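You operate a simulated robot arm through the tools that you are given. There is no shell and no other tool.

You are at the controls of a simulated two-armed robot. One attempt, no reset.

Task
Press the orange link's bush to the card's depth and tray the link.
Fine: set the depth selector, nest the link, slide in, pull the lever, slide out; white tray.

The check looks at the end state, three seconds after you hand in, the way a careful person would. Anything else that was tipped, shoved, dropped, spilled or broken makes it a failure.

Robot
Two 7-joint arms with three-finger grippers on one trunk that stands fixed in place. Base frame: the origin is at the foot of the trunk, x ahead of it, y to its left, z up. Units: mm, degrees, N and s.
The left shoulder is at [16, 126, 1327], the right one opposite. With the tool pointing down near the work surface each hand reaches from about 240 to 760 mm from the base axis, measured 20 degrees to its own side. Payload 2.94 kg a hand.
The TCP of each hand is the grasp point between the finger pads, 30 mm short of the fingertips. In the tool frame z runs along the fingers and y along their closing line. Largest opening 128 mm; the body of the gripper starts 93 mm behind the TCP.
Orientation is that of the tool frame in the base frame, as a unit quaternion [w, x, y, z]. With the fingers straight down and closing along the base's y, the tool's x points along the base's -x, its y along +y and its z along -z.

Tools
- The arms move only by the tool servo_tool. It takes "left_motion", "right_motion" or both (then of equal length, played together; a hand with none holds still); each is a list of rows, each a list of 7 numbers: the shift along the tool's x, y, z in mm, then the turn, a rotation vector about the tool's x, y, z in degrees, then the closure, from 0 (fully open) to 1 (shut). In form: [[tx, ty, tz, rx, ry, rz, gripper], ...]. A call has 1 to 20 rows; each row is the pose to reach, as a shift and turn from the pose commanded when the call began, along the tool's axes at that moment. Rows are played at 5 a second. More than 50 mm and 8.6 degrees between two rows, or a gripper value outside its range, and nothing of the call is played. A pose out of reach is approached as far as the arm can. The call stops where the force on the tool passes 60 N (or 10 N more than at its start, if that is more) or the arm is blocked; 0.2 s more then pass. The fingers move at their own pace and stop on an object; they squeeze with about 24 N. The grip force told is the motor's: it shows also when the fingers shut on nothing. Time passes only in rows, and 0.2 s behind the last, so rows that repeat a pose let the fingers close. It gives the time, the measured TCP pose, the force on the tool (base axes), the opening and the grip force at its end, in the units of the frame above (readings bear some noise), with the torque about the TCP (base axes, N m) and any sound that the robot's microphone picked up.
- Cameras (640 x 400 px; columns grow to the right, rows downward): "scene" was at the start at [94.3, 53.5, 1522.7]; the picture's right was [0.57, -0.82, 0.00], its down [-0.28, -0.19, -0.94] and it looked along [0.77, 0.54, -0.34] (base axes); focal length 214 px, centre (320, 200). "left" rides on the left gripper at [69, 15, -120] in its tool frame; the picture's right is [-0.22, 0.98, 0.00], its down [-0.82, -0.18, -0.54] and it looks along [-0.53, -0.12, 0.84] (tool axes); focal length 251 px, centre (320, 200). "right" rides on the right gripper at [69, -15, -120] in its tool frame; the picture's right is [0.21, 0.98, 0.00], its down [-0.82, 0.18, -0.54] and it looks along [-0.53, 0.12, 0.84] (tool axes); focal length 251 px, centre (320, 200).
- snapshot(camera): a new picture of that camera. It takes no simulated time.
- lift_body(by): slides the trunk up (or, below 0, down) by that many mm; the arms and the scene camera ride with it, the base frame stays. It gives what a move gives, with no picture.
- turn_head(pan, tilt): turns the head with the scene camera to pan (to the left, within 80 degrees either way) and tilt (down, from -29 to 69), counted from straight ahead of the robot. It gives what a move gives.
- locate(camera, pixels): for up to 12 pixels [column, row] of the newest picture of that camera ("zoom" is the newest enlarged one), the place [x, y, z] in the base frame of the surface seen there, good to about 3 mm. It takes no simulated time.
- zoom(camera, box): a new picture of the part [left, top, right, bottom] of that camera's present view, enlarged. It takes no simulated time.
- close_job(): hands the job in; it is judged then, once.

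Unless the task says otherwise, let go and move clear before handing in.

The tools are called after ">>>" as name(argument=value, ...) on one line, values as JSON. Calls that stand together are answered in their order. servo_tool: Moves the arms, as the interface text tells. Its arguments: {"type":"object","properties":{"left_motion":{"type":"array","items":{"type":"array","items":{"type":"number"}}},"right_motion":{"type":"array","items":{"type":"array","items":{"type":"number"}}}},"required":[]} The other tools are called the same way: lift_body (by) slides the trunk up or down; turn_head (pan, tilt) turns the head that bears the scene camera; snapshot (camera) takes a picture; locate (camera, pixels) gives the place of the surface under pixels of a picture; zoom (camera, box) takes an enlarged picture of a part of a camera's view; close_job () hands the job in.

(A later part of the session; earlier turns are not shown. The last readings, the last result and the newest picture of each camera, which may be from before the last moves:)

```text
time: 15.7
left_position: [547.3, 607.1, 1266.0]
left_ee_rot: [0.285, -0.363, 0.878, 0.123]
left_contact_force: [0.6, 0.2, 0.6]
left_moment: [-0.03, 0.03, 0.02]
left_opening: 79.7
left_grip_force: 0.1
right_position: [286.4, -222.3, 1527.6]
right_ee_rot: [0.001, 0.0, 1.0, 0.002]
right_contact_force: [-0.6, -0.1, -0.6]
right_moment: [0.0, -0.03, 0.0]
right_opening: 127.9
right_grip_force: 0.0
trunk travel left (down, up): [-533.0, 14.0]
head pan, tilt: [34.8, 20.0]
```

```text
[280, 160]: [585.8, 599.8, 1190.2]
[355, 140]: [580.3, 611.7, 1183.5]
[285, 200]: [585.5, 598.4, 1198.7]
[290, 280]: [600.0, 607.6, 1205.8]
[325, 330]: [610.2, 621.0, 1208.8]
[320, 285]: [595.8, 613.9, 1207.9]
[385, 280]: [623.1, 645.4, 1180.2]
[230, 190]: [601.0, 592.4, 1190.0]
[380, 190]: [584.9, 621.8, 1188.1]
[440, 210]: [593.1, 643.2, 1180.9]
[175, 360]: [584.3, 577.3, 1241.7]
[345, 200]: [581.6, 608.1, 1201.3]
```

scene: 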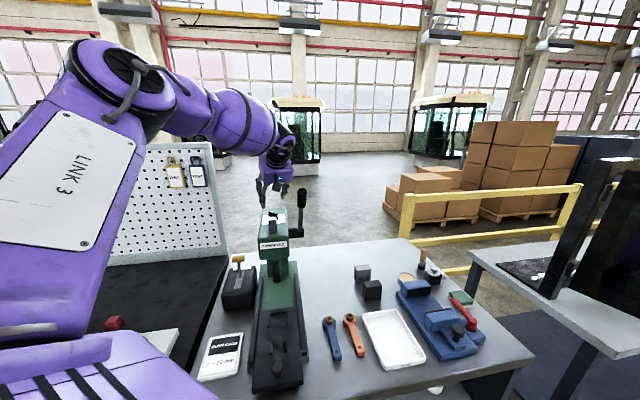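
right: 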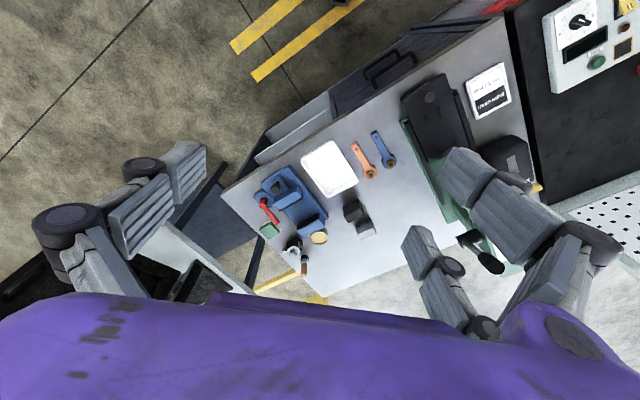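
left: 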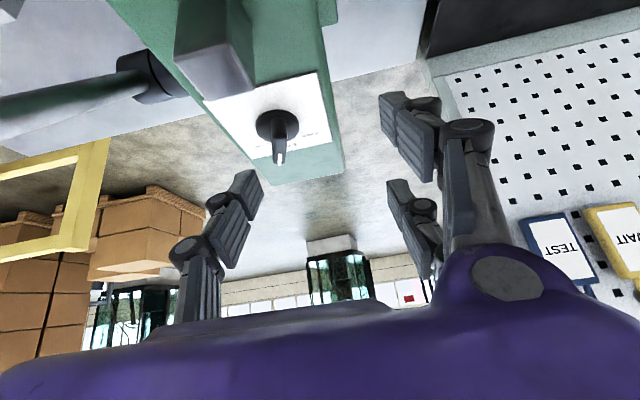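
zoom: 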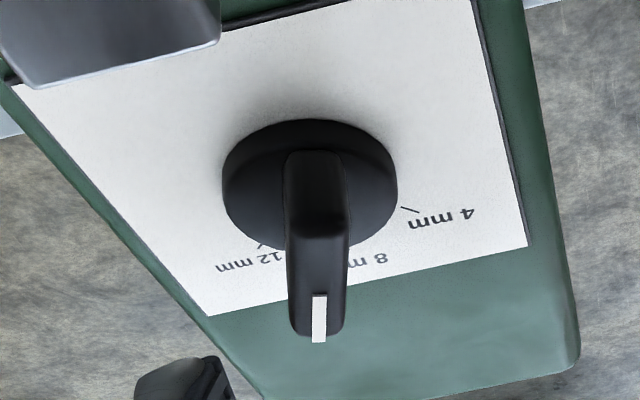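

The pointer's white line runs (595.8,613.9)→(610.2,621), about azimuth 26°. I'll nudge 6 mm along the axis, descend 48 mm with the prong beside the tail, then push 11 mm left.

>>> servo_tool(left_motion=[[-4.9, 0, 3.5, 0, 0, 0, 0.375], [4.5, 0, 16.4, 0, 0, 0, 0.375], [13.9, 0, 29.3, 0, 0, 0, 0.375], [23.4, 0, 42.3, 0, 0, 0, 0.375], [23.4, 4, 42.3, 0, 0, 0, 0.375], [23.4, 8, 42.3, 0, 0, 0, 0.375], [23.4, 11, 42.3, 0, 0, 0, 0.375], [23.4, 11, 42.3, 0, 0, 0, 0.375]])

>>> snapshot(camera="left")

>>> zoom(camera="scene", box=[230, 190, 310, 240])

```text
time: 17.5
left_position: [543.7, 618.9, 1218.0]
left_ee_rot: [0.284, -0.362, 0.879, 0.123]
left_contact_force: [-0.2, 0.3, -0.5]
left_moment: [0.01, 0.0, 0.02]
left_opening: 80.8
left_grip_force: 0.7
right_position: [286.6, -222.5, 1526.9]
right_ee_rot: [0.001, 0.0, 1.0, 0.002]
right_contact_force: [0.4, -0.4, 0.9]
right_moment: [0.03, 0.01, -0.03]
right_opening: 128.1
right_grip_force: 0.0
trunk travel left (down, up): [-533.0, 14.0]
head pan, tilt: [34.8, 20.0]
```

```text
taken
```

left: 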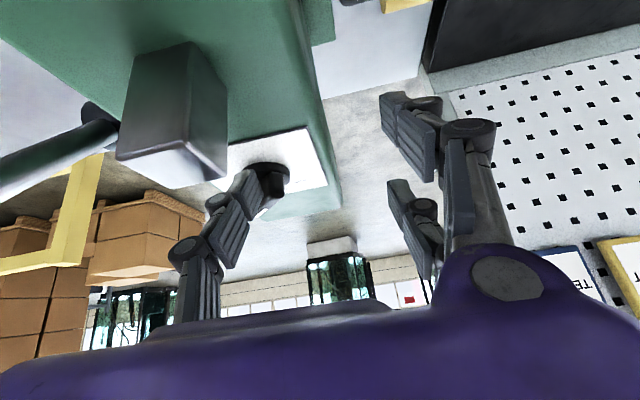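

```text
8.00 times, centred on (270, 215) of scene
```

zoom: 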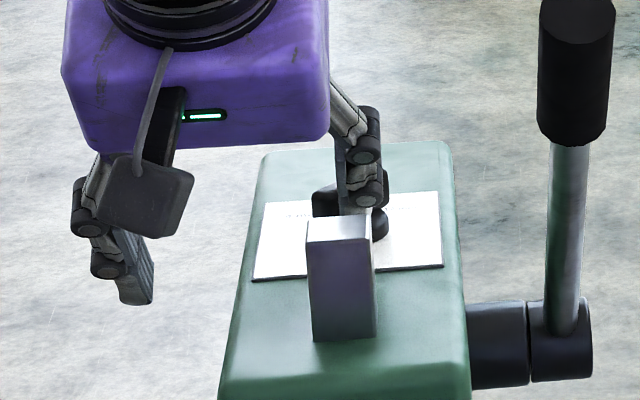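

The prong is at its planned end position with negligible force, and the fin has moved. I'll ease off and rise to view the dial.

>>> servo_tool(left_motion=[[0, -3, 0, 0, 0, 0, 0.375], [-14.7, -3, -20.2, 0, 0, 0, 0.375], [-29.4, -3, -40.5, 0, 0, 0, 0.375], [-29.4, -3, -40.5, 0, 0, 0, 0.375]])

>>> zoom(camera="left", box=[200, 80, 360, 180])

>>> locate(camera="zoom", pixels=[[280, 160], [355, 140], [285, 200], [290, 280], [260, 330], [320, 250], [220, 300], [230, 190], [380, 190], [440, 210], [240, 280], [345, 200]])

>>> zoom(camera="scene", box=[230, 190, 310, 240])

```text
time: 18.5
left_position: [545.6, 616.9, 1266.2]
left_ee_rot: [0.285, -0.361, 0.88, 0.123]
left_contact_force: [0.8, 0.6, 0.4]
left_moment: [0.01, -0.01, 0.01]
left_opening: 79.9
left_grip_force: 0.1
right_position: [288.0, -221.5, 1527.7]
right_ee_rot: [0.0, 0.0, 1.0, 0.002]
right_contact_force: [-0.6, 0.6, -0.9]
right_moment: [0.0, 0.02, 0.01]
right_opening: 127.9
right_grip_force: 0.1
trunk travel left (down, up): [-533.0, 14.0]
head pan, tilt: [34.8, 20.0]
```

```text
4.00 times, centred on (280, 130) of left
```

zoom: 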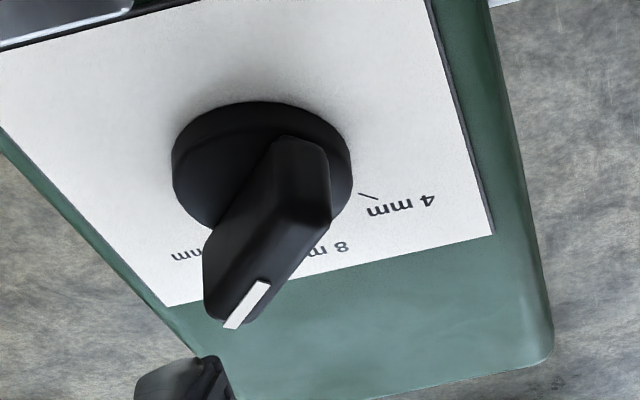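

```text
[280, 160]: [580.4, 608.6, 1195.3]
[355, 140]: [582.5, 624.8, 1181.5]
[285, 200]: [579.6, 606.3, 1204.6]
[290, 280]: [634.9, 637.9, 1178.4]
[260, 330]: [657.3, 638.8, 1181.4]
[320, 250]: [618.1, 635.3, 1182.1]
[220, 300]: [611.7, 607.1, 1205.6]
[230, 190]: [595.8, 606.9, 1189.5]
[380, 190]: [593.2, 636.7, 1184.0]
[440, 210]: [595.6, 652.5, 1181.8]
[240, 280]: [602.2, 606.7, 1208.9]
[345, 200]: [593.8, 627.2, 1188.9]
```

```text
8.00 times, centred on (270, 215) of scene
```

zoom: 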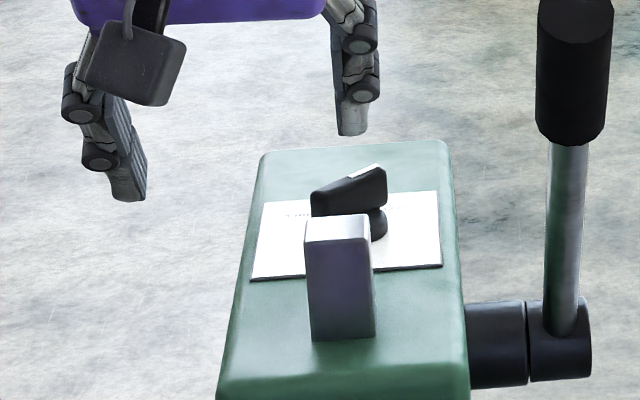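

The fin now points toward the 12 mm side with the white line at zoom (248,305). I'll measure its azimuth precisely from both cameras.

>>> zoom(camera="left", box=[232, 98, 312, 168])

>>> locate(camera="left", pixels=[[266, 151], [262, 156], [258, 161], [265, 149], [260, 155], [264, 154]])

>>> zoom(camera="scene", box=[260, 200, 292, 220])

>>> locate(camera="zoom", pixels=[[350, 150], [400, 110], [370, 140], [385, 125], [200, 220], [450, 130], [330, 175], [280, 190], [480, 330], [230, 300]])

```text
5.71 times, centred on (272, 133) of left
```

zoom: 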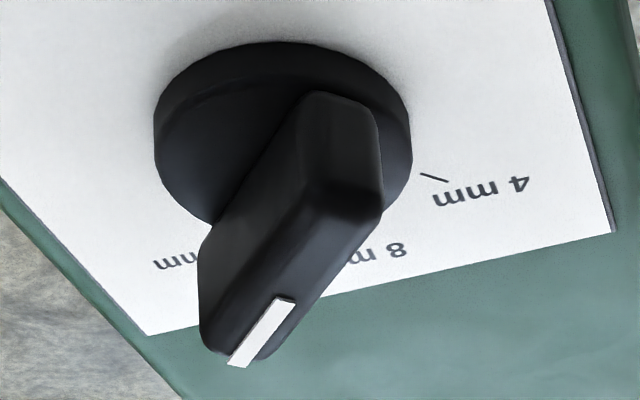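

```text
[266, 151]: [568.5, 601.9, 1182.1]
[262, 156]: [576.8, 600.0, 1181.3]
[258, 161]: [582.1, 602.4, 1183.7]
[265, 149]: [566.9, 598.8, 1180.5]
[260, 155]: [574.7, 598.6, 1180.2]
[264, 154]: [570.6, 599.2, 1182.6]
```

```text
16.00 times, centred on (276, 210) of scene
```

zoom: 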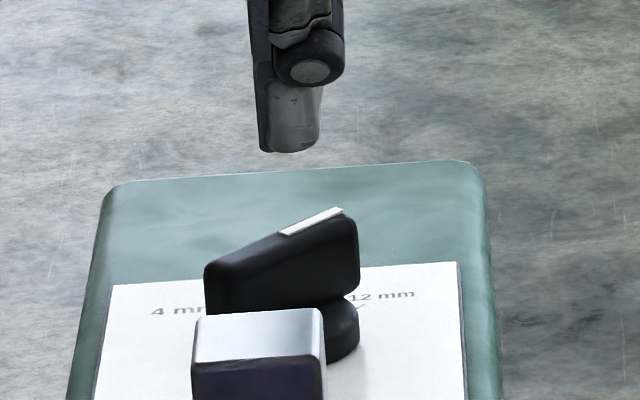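

```text
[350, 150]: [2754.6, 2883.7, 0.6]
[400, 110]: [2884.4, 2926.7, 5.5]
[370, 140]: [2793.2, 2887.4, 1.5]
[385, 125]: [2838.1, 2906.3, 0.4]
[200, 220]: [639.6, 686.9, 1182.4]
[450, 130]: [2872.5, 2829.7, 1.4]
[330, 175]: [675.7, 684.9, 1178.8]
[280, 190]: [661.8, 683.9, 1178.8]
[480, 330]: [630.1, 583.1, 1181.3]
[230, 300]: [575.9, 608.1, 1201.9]
```

>>> locate(camera="zoom", pixels=[[288, 232], [300, 227], [315, 221], [325, 217], [338, 211], [212, 265], [352, 222], [212, 280], [355, 285], [372, 297], [240, 262], [270, 250]])

>>> zoom(camera="left", box=[232, 98, 312, 148])

>>> snapshot(camera="left")

>>> locate(camera="left", pixels=[[266, 151], [264, 153], [262, 156], [260, 159], [270, 112], [275, 125], [253, 140], [246, 129], [270, 105], [287, 120], [253, 110], [265, 135]])

```text
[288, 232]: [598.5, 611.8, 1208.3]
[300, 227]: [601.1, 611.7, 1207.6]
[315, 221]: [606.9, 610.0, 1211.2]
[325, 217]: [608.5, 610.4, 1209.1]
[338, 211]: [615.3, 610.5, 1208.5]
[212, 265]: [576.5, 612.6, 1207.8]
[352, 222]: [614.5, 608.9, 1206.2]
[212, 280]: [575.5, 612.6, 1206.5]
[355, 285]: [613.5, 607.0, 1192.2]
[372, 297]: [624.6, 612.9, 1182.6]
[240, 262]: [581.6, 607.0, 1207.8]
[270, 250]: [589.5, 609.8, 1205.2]
```

```text
8.00 times, centred on (272, 123) of left
```

zoom: 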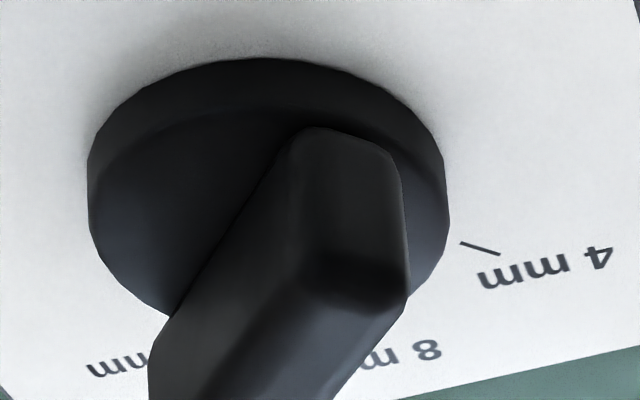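

```text
taken
```

left: 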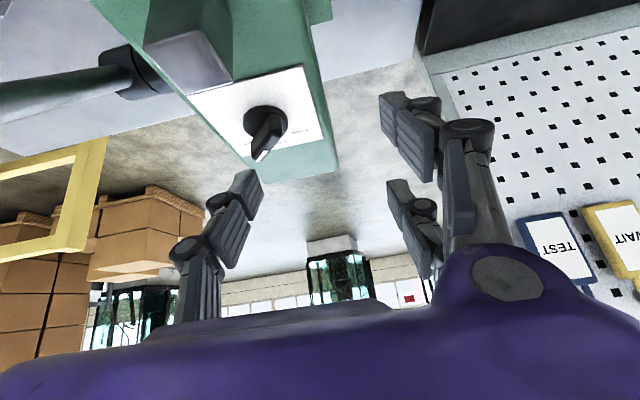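

```text
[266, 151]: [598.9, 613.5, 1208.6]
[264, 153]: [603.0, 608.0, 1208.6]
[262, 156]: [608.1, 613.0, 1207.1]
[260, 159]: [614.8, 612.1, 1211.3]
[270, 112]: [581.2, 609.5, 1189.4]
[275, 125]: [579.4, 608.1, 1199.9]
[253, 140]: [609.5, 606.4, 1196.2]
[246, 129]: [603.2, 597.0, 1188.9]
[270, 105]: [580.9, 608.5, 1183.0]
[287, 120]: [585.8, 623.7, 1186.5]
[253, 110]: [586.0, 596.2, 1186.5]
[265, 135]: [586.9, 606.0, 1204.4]
```

The pointer line now runs from (598.7,612.6) to (615,611.3), azimuth ≈ −4°…0°, matching the 12 mm tick at (622,612). The selector is set, so I'll retract the left hand and go look straight down at the nest.

>>> servo_tool(left_motion=[[20, 0, -36, 0, 0, 0, 0.375], [40, 0, -72, 0, 0, 0, 0.375], [60, 0, -108, 0, 0, 0, 0.375], [80, 0, -145, 0, 0, 0, 0.375], [80, 0, -145, 0, 7.2, 0, 0.375], [80, 0, -145, 0, 14.4, 0, 0.375], [80, 0, -145, 0, 21.6, 0, 0.375], [80, 0, -145, 0, 28.8, 0, 0.375], [80, 0, -145, 0, 36, 0, 0.375], [80, 0, -145, 0, 36, 0, 0.375]])

```text
time: 20.7
left_position: [439.9, 508.7, 1338.9]
left_ee_rot: [0.0, -0.38, 0.925, 0.003]
left_contact_force: [-0.1, -0.1, 0.1]
left_moment: [0.02, -0.04, 0.0]
left_opening: 80.2
left_grip_force: 0.0
right_position: [286.7, -223.7, 1528.2]
right_ee_rot: [0.001, 0.0, 1.0, 0.002]
right_contact_force: [-0.6, -0.1, 0.7]
right_moment: [0.04, -0.02, 0.01]
right_opening: 127.8
right_grip_force: 0.2
trunk travel left (down, up): [-533.0, 14.0]
head pan, tilt: [34.8, 20.0]
```

Back upright at (440,509,1339). Moving down and back over the carriage for a view of the nest.

>>> servo_tool(left_motion=[[22, -5, 38, 0, 0, 0, 0.375], [44, -10, 76, 0, 0, 0, 0.375], [66, -15, 114, 0, 0, 0, 0.375], [88, -20, 152, 0, 0, 0, 0.375], [110, -25, 190, 0, 0, 0, 0.375], [132, -30, 228, 0, 0, 0, 0.375], [132, -30, 228, 0, 0, 0, 0.375]])

>>> snapshot(camera="left")

>>> snapshot(camera="scene")

```text
time: 22.3
left_position: [366.6, 399.8, 1106.8]
left_ee_rot: [0.0, -0.381, 0.925, 0.005]
left_contact_force: [-0.4, 0.3, -0.6]
left_moment: [0.0, 0.03, 0.03]
left_opening: 80.0
left_grip_force: 0.0
right_position: [286.5, -222.3, 1527.1]
right_ee_rot: [0.002, 0.0, 1.0, 0.001]
right_contact_force: [-0.4, 0.5, 0.2]
right_moment: [-0.04, 0.02, -0.03]
right_opening: 127.9
right_grip_force: 0.0
trunk travel left (down, up): [-533.0, 14.0]
head pan, tilt: [34.8, 20.0]
```

```text
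taken
```

left: 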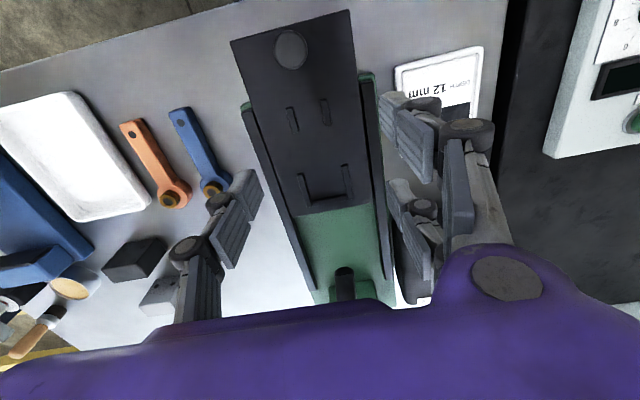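

```text
taken
```

scene: 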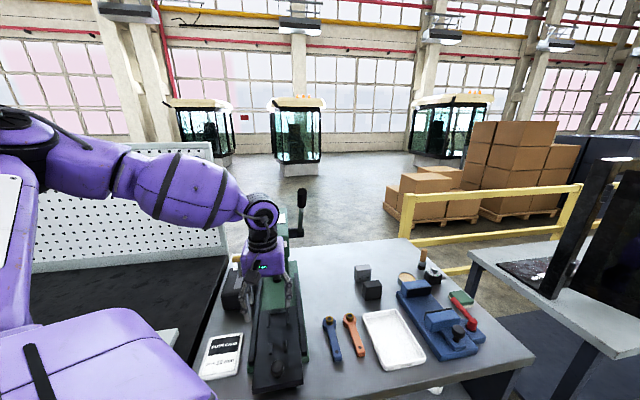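

Good view of the carriage and both links. I'll zoom on the nest and then on the link and measure them.

>>> zoom(camera="left", box=[240, 80, 400, 220])

>>> zoom(camera="left", box=[264, 90, 376, 160])

>>> locate(camera="zoom", pixels=[[165, 145], [335, 100], [145, 105], [185, 190], [320, 60], [355, 145], [250, 130], [30, 170], [490, 60], [250, 250], [60, 320], [540, 320]])

>>> zoom(camera="left", box=[264, 145, 376, 215])

>>> locate(camera="zoom", pixels=[[200, 165], [230, 320], [430, 100], [470, 260], [250, 305], [450, 260], [340, 285], [330, 200], [345, 355], [580, 300], [100, 330], [240, 180]])

```text
2.86 times, centred on (320, 150) of left
```

zoom: 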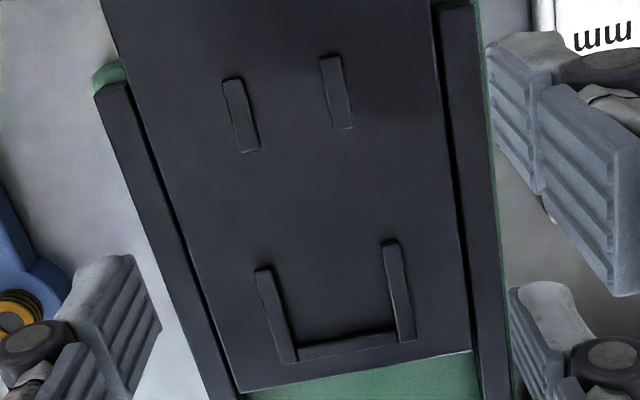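

```text
5.71 times, centred on (320, 125) of left
```

zoom: 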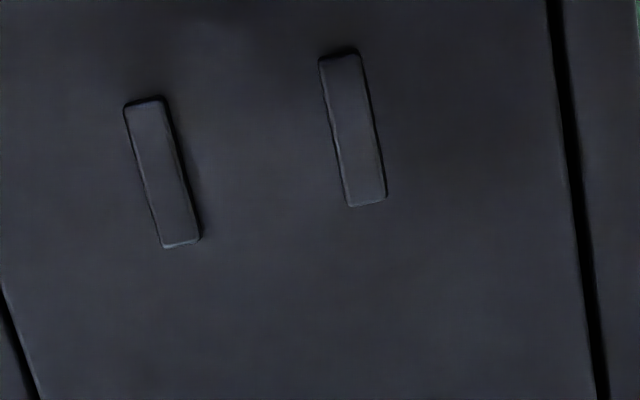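

```text
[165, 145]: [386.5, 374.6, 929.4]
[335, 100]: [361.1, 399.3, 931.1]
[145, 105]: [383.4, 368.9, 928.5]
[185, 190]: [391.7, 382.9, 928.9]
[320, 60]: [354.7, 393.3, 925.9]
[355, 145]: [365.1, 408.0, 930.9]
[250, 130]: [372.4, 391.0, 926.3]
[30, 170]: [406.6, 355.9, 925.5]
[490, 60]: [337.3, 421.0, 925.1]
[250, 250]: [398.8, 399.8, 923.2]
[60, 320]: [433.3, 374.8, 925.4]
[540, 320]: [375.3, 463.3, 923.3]
```

```text
5.71 times, centred on (320, 180) of left
```

zoom: 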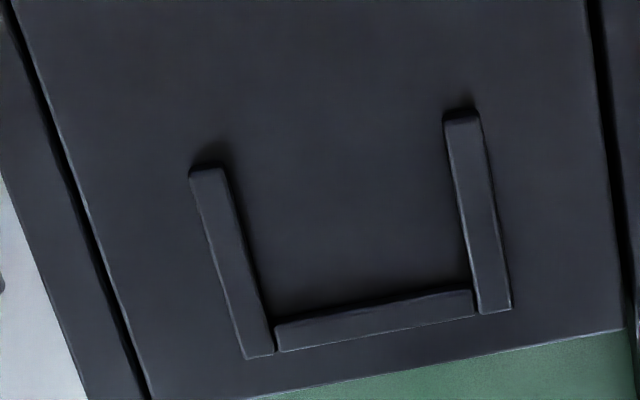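

```text
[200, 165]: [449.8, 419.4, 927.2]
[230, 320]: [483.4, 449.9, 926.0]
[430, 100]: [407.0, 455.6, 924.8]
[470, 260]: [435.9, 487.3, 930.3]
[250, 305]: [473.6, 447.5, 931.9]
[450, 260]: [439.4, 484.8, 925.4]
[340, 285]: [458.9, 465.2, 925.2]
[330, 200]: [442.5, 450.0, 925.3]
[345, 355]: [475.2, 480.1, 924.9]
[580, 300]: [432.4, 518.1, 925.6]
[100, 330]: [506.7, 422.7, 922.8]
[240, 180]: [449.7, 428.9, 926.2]
```

>>> locate(camera="zoom", pixels=[[212, 190], [225, 240], [238, 290], [252, 335], [465, 140], [473, 190], [481, 240], [490, 290], [310, 334], [350, 326], [400, 317], [440, 309]])

>>> zoom(camera="left", box=[264, 90, 376, 160])

>>> locate(camera="zoom", pixels=[[147, 115], [155, 150], [165, 190], [175, 225], [343, 75], [350, 110], [358, 150], [365, 185], [560, 50], [575, 150], [585, 250], [10, 320]])

>>> zoom(camera="left", box=[110, 100, 238, 220])

```text
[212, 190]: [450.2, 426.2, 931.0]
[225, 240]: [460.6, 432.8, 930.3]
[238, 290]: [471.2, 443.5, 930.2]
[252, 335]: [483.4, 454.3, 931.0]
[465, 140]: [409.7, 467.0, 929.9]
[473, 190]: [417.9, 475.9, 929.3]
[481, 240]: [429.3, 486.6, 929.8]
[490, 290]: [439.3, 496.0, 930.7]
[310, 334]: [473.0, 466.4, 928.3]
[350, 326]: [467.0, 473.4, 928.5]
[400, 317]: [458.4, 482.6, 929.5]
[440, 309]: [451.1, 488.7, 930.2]
```

```text
5.71 times, centred on (320, 125) of left
```

zoom: 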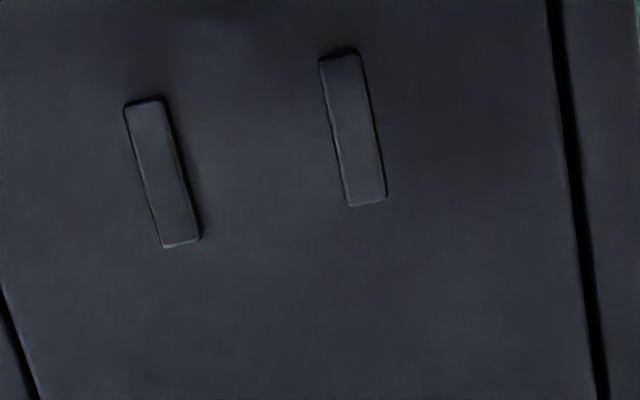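

```text
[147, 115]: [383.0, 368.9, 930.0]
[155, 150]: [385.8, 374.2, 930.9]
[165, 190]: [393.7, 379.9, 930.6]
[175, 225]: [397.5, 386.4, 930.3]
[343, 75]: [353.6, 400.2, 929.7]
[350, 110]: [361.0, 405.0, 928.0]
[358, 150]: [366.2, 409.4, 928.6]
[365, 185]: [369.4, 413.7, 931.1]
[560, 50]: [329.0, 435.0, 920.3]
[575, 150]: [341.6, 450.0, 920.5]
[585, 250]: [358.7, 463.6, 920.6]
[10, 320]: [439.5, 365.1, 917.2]
```

```text
3.33 times, centred on (174, 160) of left
```

zoom: 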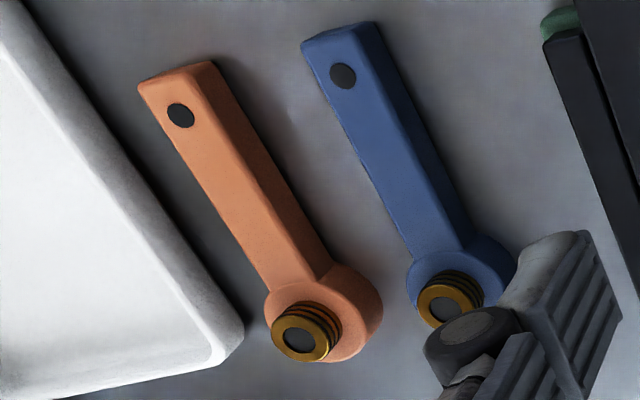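

>>> locate(camera="zoom", pixels=[[270, 305], [380, 310], [300, 338], [315, 320], [350, 280], [210, 170], [260, 240], [180, 115], [145, 90], [205, 70], [225, 225], [300, 220]])

>>> zoom(camera="left", box=[160, 160, 208, 220])

>>> zoom(camera="scene", box=[320, 305, 376, 365])

>>> locate(camera="zoom", pixels=[[280, 90], [330, 80], [300, 85], [320, 250], [350, 240], [345, 340], [380, 330], [340, 310], [290, 130], [320, 130], [260, 120], [400, 370]])

```text
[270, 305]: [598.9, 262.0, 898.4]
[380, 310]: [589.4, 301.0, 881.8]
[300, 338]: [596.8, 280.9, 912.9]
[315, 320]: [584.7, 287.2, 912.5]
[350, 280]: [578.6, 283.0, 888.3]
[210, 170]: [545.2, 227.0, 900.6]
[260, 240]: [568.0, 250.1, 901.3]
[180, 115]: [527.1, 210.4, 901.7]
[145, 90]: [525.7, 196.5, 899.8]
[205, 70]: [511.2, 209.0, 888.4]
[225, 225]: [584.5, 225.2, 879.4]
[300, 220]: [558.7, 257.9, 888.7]
```

```text
6.67 times, centred on (184, 190) of left
```

zoom: 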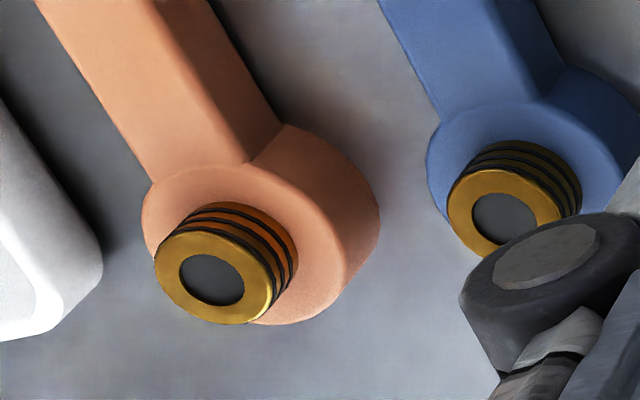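

```text
6.67 times, centred on (348, 335) of scene
```

zoom: 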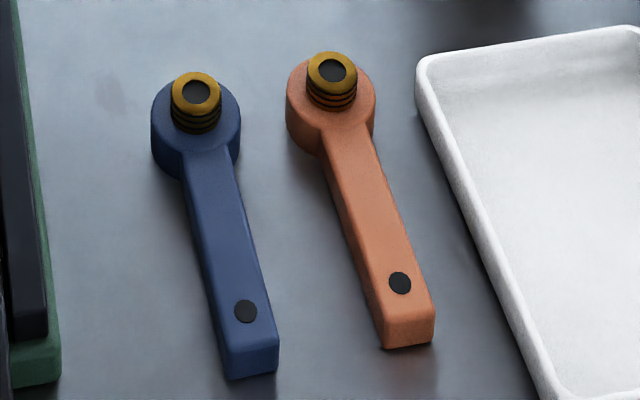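

```text
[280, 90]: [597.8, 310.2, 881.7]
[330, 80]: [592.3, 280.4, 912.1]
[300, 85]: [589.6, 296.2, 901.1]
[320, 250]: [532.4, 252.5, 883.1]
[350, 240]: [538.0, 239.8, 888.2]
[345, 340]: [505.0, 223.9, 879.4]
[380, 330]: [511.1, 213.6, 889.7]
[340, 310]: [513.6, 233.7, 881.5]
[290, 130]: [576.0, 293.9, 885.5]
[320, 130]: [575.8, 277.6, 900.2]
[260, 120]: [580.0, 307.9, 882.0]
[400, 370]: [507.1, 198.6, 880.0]
```

>>> zoom(camera="left", box=[110, 100, 238, 220])

>>> locate(camera="zoom", pixels=[[342, 75], [325, 110], [360, 165], [400, 235], [405, 285], [450, 300], [60, 60], [120, 150], [180, 230], [240, 325], [235, 290], [160, 200]])

>>> locate(camera="left", pixels=[[163, 178], [165, 195], [187, 190], [176, 208], [170, 201], [171, 199], [133, 135], [140, 130], [164, 134], [148, 126], [160, 155], [172, 165]])

```text
3.33 times, centred on (174, 160) of left
```

zoom: 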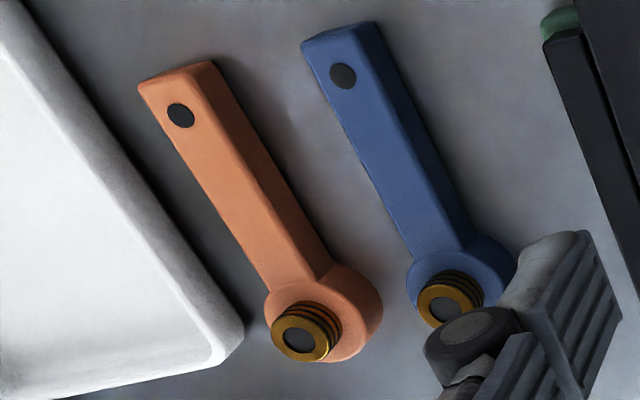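

```text
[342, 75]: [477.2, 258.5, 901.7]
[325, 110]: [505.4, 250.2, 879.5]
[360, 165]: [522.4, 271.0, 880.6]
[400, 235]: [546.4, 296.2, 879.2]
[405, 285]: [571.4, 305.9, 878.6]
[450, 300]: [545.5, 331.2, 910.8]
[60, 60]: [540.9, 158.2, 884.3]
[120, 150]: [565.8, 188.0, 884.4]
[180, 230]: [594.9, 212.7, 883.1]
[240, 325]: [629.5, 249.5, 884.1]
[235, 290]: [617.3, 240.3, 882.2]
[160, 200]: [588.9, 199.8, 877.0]
```

```text
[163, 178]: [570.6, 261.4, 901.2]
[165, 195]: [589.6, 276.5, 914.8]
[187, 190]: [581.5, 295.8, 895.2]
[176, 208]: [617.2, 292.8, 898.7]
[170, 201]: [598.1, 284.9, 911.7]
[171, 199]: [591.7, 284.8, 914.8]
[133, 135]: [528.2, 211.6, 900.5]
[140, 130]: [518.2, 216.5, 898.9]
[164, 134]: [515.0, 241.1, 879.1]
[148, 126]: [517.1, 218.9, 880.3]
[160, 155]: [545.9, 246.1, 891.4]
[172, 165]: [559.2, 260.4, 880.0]
```

Table is z≈880, link tops ≈901, and the orange link lies at about 46° azimuth, close to the nest axis (44.7°). I'll move the hand over the orange link for a closer look.

>>> servo_tool(left_motion=[[9, -38, 0, 0, 0, 0, 0.375], [19, -75, 10, 0, 0, 0, 0.375], [28, -113, 28, 0, 0, 0, 0.375], [37, -151, 47, 0, 0, 0, 0.45], [47, -189, 67, 0, 0, 0, 0.5], [56, -226, 87, 0, 0, 0, 0.5], [56, -226, 87, 0, 0, 0, 0.5]])

>>> snapshot(camera="left")

```text
time: 23.9
left_position: [464.2, 222.8, 1042.0]
left_ee_rot: [0.0, -0.381, 0.925, 0.004]
left_contact_force: [0.5, -0.3, 0.2]
left_moment: [0.0, -0.01, 0.02]
left_opening: 63.8
left_grip_force: 0.0
left hand out of reach, approached as far as the arm can: row 6, 7
right_position: [287.5, -222.7, 1526.2]
right_ee_rot: [0.001, 0.0, 1.0, 0.001]
right_contact_force: [0.0, 0.2, 0.4]
right_moment: [0.0, 0.0, 0.0]
right_opening: 127.7
right_grip_force: 0.0
trunk travel left (down, up): [-533.0, 14.0]
head pan, tilt: [34.8, 20.0]
```

```text
taken
```

left: 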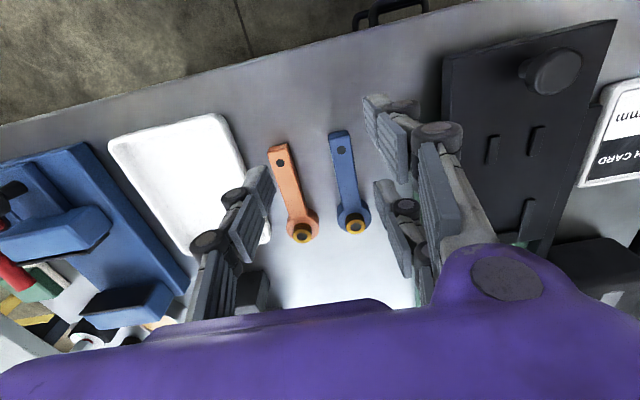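

The hand stalled at (464,223,1042), probably a wrist limit with this yaw rather than distance. I'll turn the wrist back to yaw 0 while moving above the link to see if that frees it.

>>> servo_tool(left_motion=[[-5, 0, -10, 0, 0, 7.5, 0.5], [-10, 0, -20, 0, 0, 15, 0.5], [-15, 0, -20, 0, 0, 22.5, 0.5], [-20, -5, -20, 0, 0, 30, 0.5], [-25, -10, -20, 0, 0, 37.5, 0.5], [-30, -15, -20, 0, 0, 45, 0.5], [-30, -15, -20, 0, 0, 45, 0.5]])

>>> snapshot(camera="left")

>>> snapshot(camera="scene")

```text
time: 25.5
left_position: [493.1, 234.4, 1063.3]
left_ee_rot: [-0.001, 0.002, 1.0, 0.004]
left_contact_force: [-0.5, -0.2, -0.3]
left_moment: [-0.02, 0.02, 0.0]
left_opening: 63.9
left_grip_force: 0.1
left hand out of reach, approached as far as the arm can: row 6, 7
right_position: [288.2, -222.1, 1525.6]
right_ee_rot: [0.001, 0.0, 1.0, 0.001]
right_contact_force: [0.1, -0.8, -0.1]
right_moment: [-0.03, -0.01, -0.01]
right_opening: 128.0
right_grip_force: 0.0
trunk travel left (down, up): [-533.0, 14.0]
head pan, tilt: [34.8, 20.0]
```

```text
taken
```

left: 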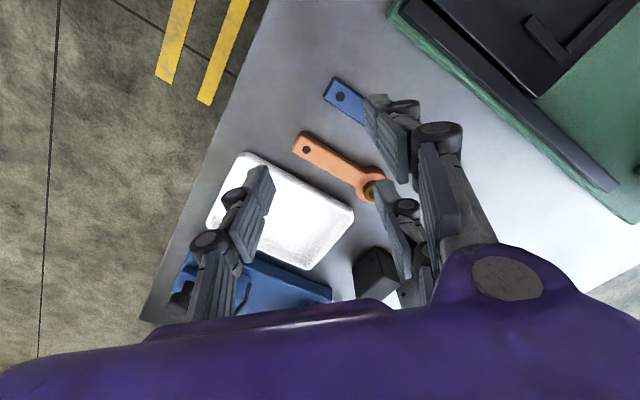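

```text
taken
```

scene: 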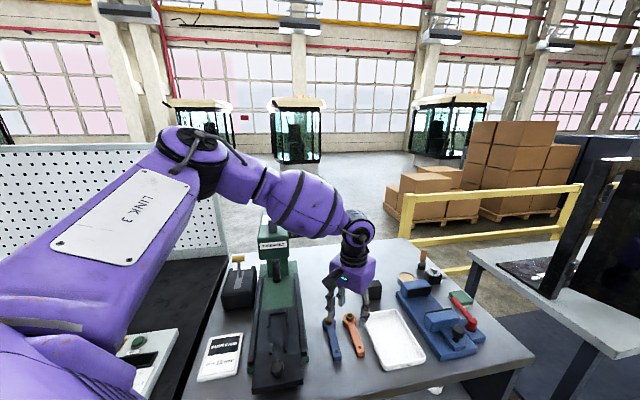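

The arm still clips its reach at (493,234,1063) with the tool vertical, so trunk height likely matters. I'll raise the hand clear and lower the trunk to test the reach lower down.

>>> servo_tool(left_motion=[[20, 0, -40, 0, 0, 0, 0.5], [40, 0, -80, 0, 0, 0, 0.5], [60, 0, -120, 0, 0, 0, 0.5], [80, 0, -160, 0, 0, 0, 0.5], [80, 0, -160, 0, 0, 0, 0.5]])

>>> lift_body(by=-200)

>>> snapshot(camera="scene")

```text
time: 26.7
left_position: [414.3, 234.7, 1221.3]
left_ee_rot: [-0.004, 0.002, 1.0, 0.004]
left_contact_force: [0.1, -0.5, -0.2]
left_moment: [-0.03, -0.01, 0.02]
left_opening: 64.1
left_grip_force: 0.1
right_position: [288.7, -222.5, 1526.9]
right_ee_rot: [0.0, 0.0, 1.0, 0.002]
right_contact_force: [0.4, 0.3, 0.3]
right_moment: [0.0, 0.02, -0.03]
right_opening: 128.0
right_grip_force: 0.1
trunk travel left (down, up): [-533.0, 14.0]
head pan, tilt: [34.8, 20.0]
```

```text
time: 28.8
left_position: [413.8, 232.7, 1023.1]
left_ee_rot: [-0.002, 0.001, 1.0, 0.003]
left_contact_force: [0.1, -0.1, 0.5]
left_moment: [0.0, -0.02, 0.02]
left_opening: 63.7
left_grip_force: 0.1
right_position: [409.6, -222.1, 1199.3]
right_ee_rot: [-0.192, 0.0, 0.981, 0.002]
right_contact_force: [0.1, -0.2, 0.3]
right_moment: [0.01, -0.03, -0.01]
right_opening: 127.8
right_grip_force: 0.0
trunk travel left (down, up): [-333.0, 214.0]
head pan, tilt: [34.8, 20.0]
```

```text
taken
```

scene: 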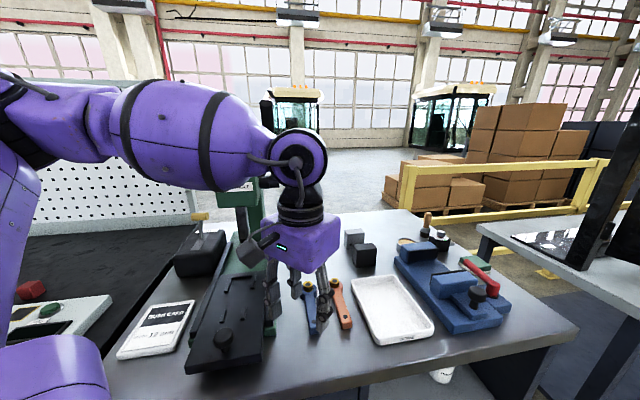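

The trunk is 200 mm lower; left hand at (414,233,1023). Testing reach toward above the orange link.

>>> servo_tool(left_motion=[[-40, 2, 0, 0, 0, 0, 0.5], [-80, 3, 0, 0, 0, 0, 0.5], [-120, 4, 0, 0, 0, 0, 0.5], [-132, 4, 3, 0, 0, 0, 0.5], [-132, 4, 3, 0, 0, 0, 0.5]])

>>> snapshot(camera="scene")

>>> snapshot(camera="left")

```text
time: 30.0
left_position: [545.6, 237.0, 1020.1]
left_ee_rot: [-0.002, 0.002, 1.0, 0.005]
left_contact_force: [1.2, 0.9, -0.3]
left_moment: [0.02, -0.02, -0.01]
left_opening: 64.0
left_grip_force: 0.0
right_position: [409.8, -221.4, 1199.3]
right_ee_rot: [-0.192, 0.001, 0.981, 0.003]
right_contact_force: [-0.8, 0.5, 0.4]
right_moment: [-0.02, -0.03, -0.01]
right_opening: 128.2
right_grip_force: 0.0
trunk travel left (down, up): [-333.0, 214.0]
head pan, tilt: [34.8, 20.0]
```

```text
taken
```

scene: 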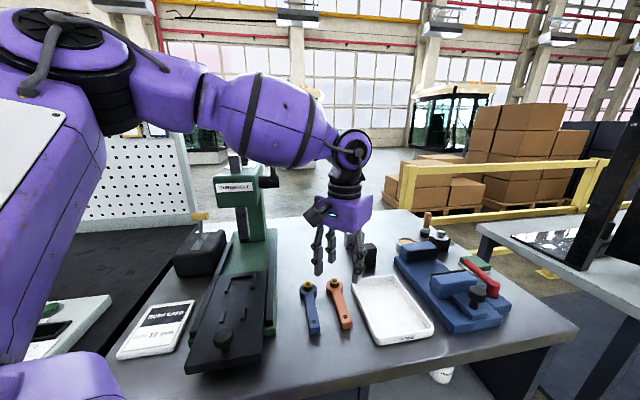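

```text
taken
```

left: 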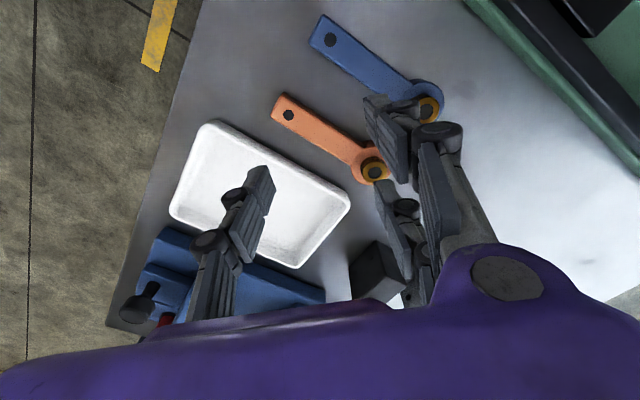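

With the lower trunk the reach is fine: hand at (546,237,1020). I'll measure the orange link in this view.

>>> zoom(camera="left", box=[260, 85, 400, 190])

>>> locate(camera="zoom", pixels=[[130, 135], [60, 80], [110, 40], [50, 130], [200, 160], [300, 230], [350, 270], [250, 200], [520, 400], [470, 330], [440, 350], [400, 300]])

```text
3.81 times, centred on (330, 138) of left
```

zoom: 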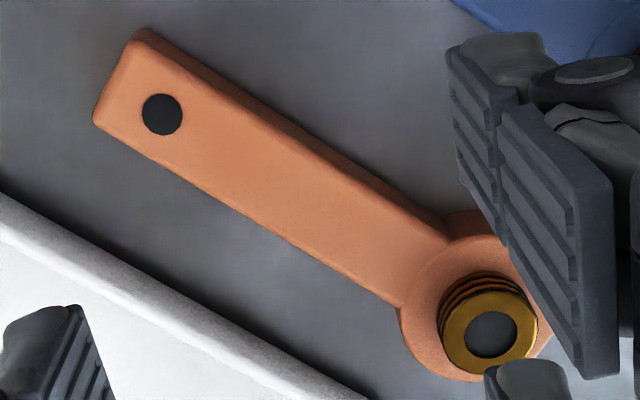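

```text
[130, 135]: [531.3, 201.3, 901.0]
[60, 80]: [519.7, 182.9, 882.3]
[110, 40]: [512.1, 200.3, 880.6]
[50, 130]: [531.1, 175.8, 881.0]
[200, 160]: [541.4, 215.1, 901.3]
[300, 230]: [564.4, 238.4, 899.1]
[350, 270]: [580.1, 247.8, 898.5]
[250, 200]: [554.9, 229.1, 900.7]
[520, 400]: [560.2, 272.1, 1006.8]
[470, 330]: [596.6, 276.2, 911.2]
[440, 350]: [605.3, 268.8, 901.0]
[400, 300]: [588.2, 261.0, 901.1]
```

>>> locate(camera="zoom", pixels=[[162, 114], [490, 334], [480, 315], [500, 355], [455, 330], [530, 340], [240, 120], [205, 195], [330, 185], [290, 245], [400, 220], [375, 285]])

>>> locate(camera="left", pixels=[[295, 115], [302.5, 115], [288.7, 173], [388.7, 172.8], [200, 200], [240, 130], [300, 265], [350, 205], [340, 240], [195, 130], [180, 210], [320, 180]])

```text
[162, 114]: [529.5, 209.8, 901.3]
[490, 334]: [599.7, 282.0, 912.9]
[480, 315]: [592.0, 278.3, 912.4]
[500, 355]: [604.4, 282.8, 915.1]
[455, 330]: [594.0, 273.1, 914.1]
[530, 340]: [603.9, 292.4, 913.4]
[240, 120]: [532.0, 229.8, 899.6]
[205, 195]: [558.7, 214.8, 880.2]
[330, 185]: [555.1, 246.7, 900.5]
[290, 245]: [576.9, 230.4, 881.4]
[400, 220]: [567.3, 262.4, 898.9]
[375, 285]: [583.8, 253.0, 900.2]
```

```text
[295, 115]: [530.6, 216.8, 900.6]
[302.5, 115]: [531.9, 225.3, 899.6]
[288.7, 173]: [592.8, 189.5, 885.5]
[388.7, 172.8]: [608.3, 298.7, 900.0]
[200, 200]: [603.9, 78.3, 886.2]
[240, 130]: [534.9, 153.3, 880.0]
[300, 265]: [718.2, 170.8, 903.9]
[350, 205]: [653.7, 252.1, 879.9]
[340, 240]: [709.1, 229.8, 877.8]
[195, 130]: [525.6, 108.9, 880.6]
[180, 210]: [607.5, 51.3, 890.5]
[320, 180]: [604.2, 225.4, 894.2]
```

The orange link: dot (528.5,210.5), bush centre (597.5,282), axis ≈45.7°, and about 43 mm clear to the tray and blue link on either side. I'll yaw the hand to 45.7° over the grasp point (556,239) with a 44 mm opening.

>>> servo_tool(left_motion=[[-2, 0.5, 5, 0, 0, -7.6, 0.6], [-4, 1, 10, 0, 0, -15.2, 0.656], [-6, 1.2, 15, 0, 0, -22.8, 0.656], [-8, 1.5, 20, 0, 0, -30.5, 0.656], [-9, 1.8, 25, 0, 0, -38.1, 0.656], [-10, 2, 30, 0, 0, -45.7, 0.656], [-10, 2, 40, 0, 0, -45.7, 0.656], [-10, 2, 40, 0, 0, -45.7, 0.656]])

>>> snapshot(camera="left")

>>> zoom(camera="scene", box=[270, 180, 430, 340])

```text
time: 31.8
left_position: [556.0, 239.1, 979.0]
left_ee_rot: [0.0, -0.387, 0.922, 0.005]
left_contact_force: [-0.1, -0.1, -0.4]
left_moment: [0.02, 0.03, 0.02]
left_opening: 44.1
left_grip_force: 0.0
right_position: [410.3, -222.5, 1200.0]
right_ee_rot: [-0.191, 0.001, 0.982, 0.003]
right_contact_force: [0.1, 0.4, 0.0]
right_moment: [-0.03, -0.04, 0.0]
right_opening: 128.1
right_grip_force: 0.1
trunk travel left (down, up): [-333.0, 214.0]
head pan, tilt: [34.8, 20.0]
```

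```text
taken
```

left: 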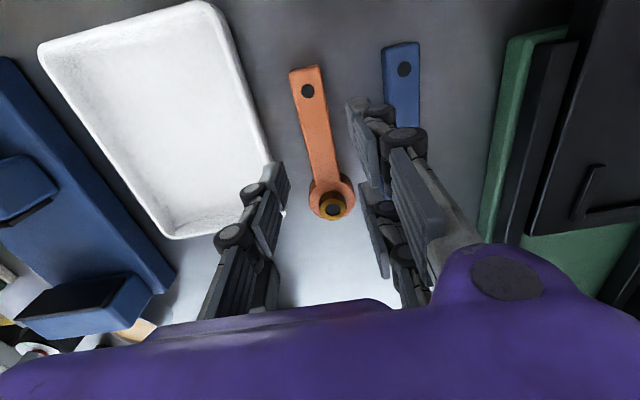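

```text
2.50 times, centred on (350, 260) of scene
```

zoom: 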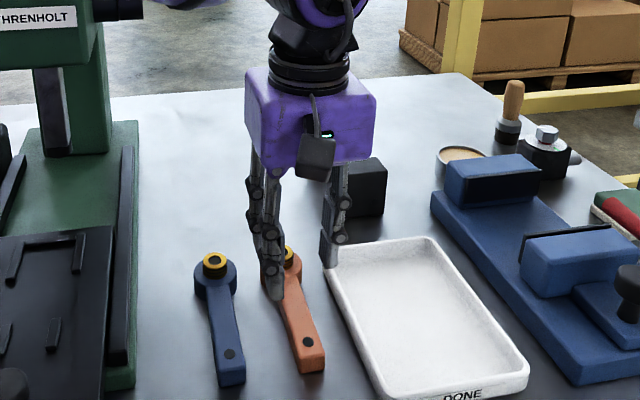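

>>> zoom(camera="left", box=[260, 50, 420, 230])

>>> locate(camera="left", pixels=[[307, 91], [333, 209], [286, 178], [284, 168], [350, 108], [358, 125], [366, 195], [362, 188], [298, 110], [331, 110], [310, 165], [340, 160]])

```text
2.22 times, centred on (340, 140) of left
```

zoom: 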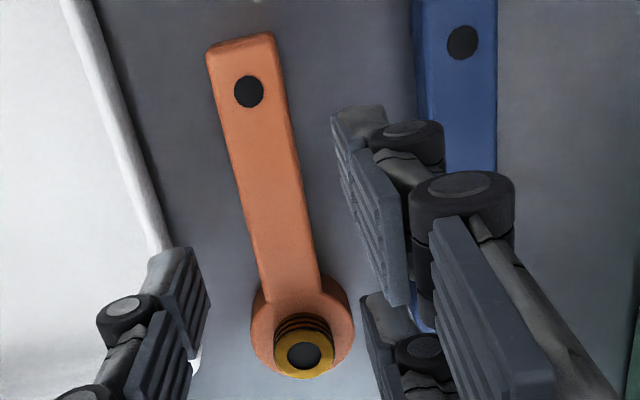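

```text
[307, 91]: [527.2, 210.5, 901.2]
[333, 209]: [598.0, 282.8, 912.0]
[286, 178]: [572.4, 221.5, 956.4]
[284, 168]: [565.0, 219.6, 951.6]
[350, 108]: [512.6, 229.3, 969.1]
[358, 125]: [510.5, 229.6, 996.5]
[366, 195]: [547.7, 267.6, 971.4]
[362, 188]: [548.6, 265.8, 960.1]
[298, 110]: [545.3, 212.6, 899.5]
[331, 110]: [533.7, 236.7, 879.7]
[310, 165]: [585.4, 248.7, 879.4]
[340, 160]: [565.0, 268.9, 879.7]
```

The link's dot and bush lie within 1 mm of the hand's centre plane. Descending 60 mm to TCP z≈919 and closing.

>>> servo_tool(left_motion=[[0, 0, 20, 0, 0, 0, 0.656], [0, 0, 40, 0, 0, 0, 0.656], [0, 0, 60, 0, 0, 0, 0.656], [0, 0, 60, 0, 0, 0, 0.656]])

>>> snapshot(camera="left")

>>> zoom(camera="scene", box=[290, 230, 386, 340])

```text
time: 32.8
left_position: [554.9, 238.3, 920.6]
left_ee_rot: [0.0, -0.387, 0.922, 0.004]
left_contact_force: [0.3, 0.6, -0.1]
left_moment: [0.02, 0.03, -0.05]
left_opening: 44.0
left_grip_force: 0.1
right_position: [410.7, -223.0, 1200.1]
right_ee_rot: [-0.191, 0.0, 0.982, 0.002]
right_contact_force: [0.0, 1.0, 0.8]
right_moment: [0.01, 0.01, 0.04]
right_opening: 128.2
right_grip_force: 0.1
trunk travel left (down, up): [-333.0, 214.0]
head pan, tilt: [34.8, 20.0]
```

```text
taken
```

left: 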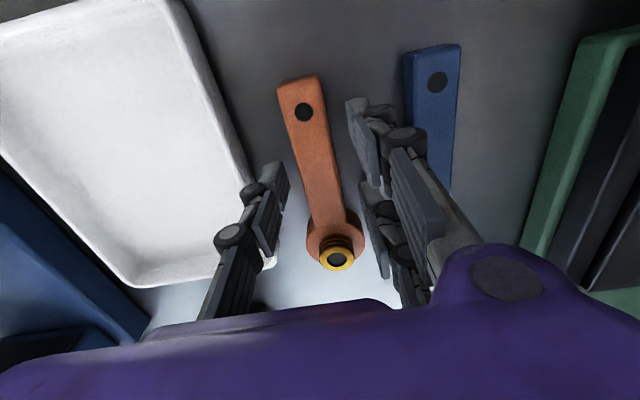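

```text
3.64 times, centred on (338, 285) of scene
```

zoom: 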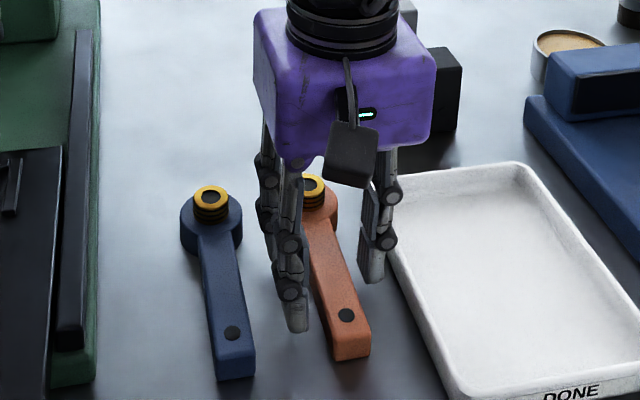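

The prongs straddle the tail with clearance to tray and blue link. Closing the gripper.

>>> servo_tool(left_motion=[[0, 0, 0, 0, 0, 0, 0.8], [0, 0, 0, 0, 0, 0, 1], [0, 0, 0, 0, 0, 0, 1], [0, 0, 0, 0, 0, 0, 1]])

>>> snapshot(camera="left")

```text
time: 33.8
left_position: [555.1, 238.1, 919.6]
left_ee_rot: [0.0, -0.386, 0.922, 0.005]
left_contact_force: [1.2, -1.3, 0.5]
left_moment: [-0.07, -0.16, -0.06]
left_opening: 23.7
left_grip_force: 24.3
right_position: [411.3, -222.2, 1199.3]
right_ee_rot: [-0.191, 0.0, 0.981, 0.002]
right_contact_force: [1.0, -0.3, 0.0]
right_moment: [-0.01, -0.03, -0.02]
right_opening: 127.9
right_grip_force: 0.1
trunk travel left (down, up): [-333.0, 214.0]
head pan, tilt: [34.8, 20.0]
```

```text
taken
```

left: 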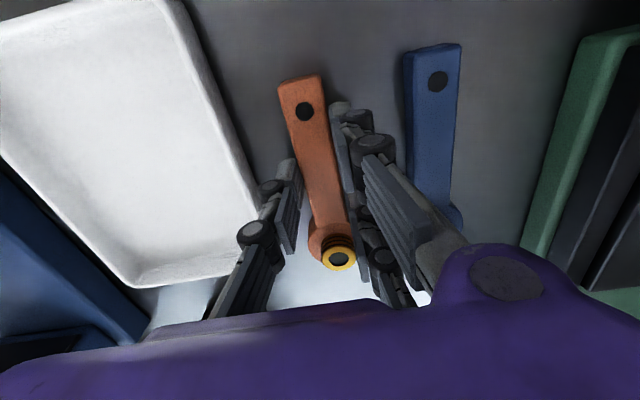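

The link is gripped (23.7 mm opening, 24 N). Lifting 130 mm and carrying it over the nest.

>>> servo_tool(left_motion=[[0, 0, -15, 0, 0, 0, 1], [0, 0, -45, 0, 0, 0, 1], [0, 0, -80, 0, 0, 0, 1], [0, 0, -115, 0, 0, 0, 1], [0, 0, -130, 0, 0, 0, 1], [0, 0, -130, 0, 0, 0, 1]])

>>> snapshot(camera="left")

>>> snapshot(camera="scene")

```text
time: 35.2
left_position: [556.7, 238.9, 1047.8]
left_ee_rot: [-0.002, -0.387, 0.922, 0.003]
left_contact_force: [0.5, -0.1, -5.2]
left_moment: [-0.1, 0.08, -0.01]
left_opening: 23.9
left_grip_force: 23.8
right_position: [410.5, -223.1, 1199.3]
right_ee_rot: [-0.191, 0.002, 0.982, 0.002]
right_contact_force: [-0.3, -0.1, 0.7]
right_moment: [0.04, 0.03, 0.02]
right_opening: 127.9
right_grip_force: 0.2
trunk travel left (down, up): [-333.0, 214.0]
head pan, tilt: [34.8, 20.0]
```

```text
taken
```

left: 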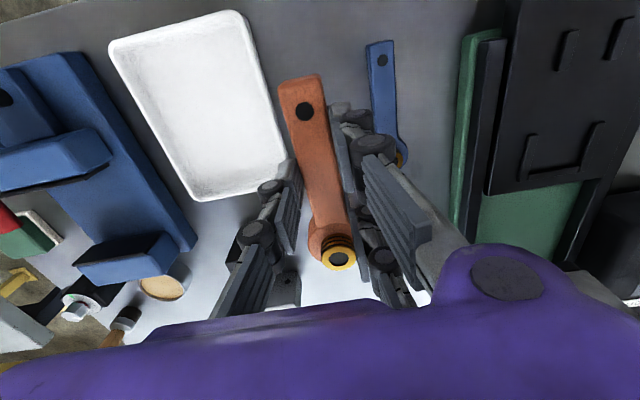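

```text
taken
```

scene: 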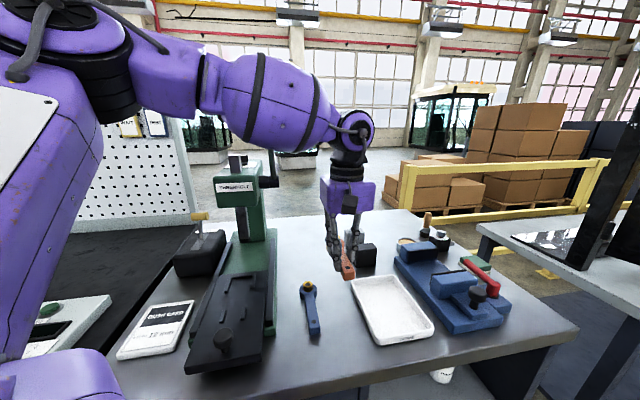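

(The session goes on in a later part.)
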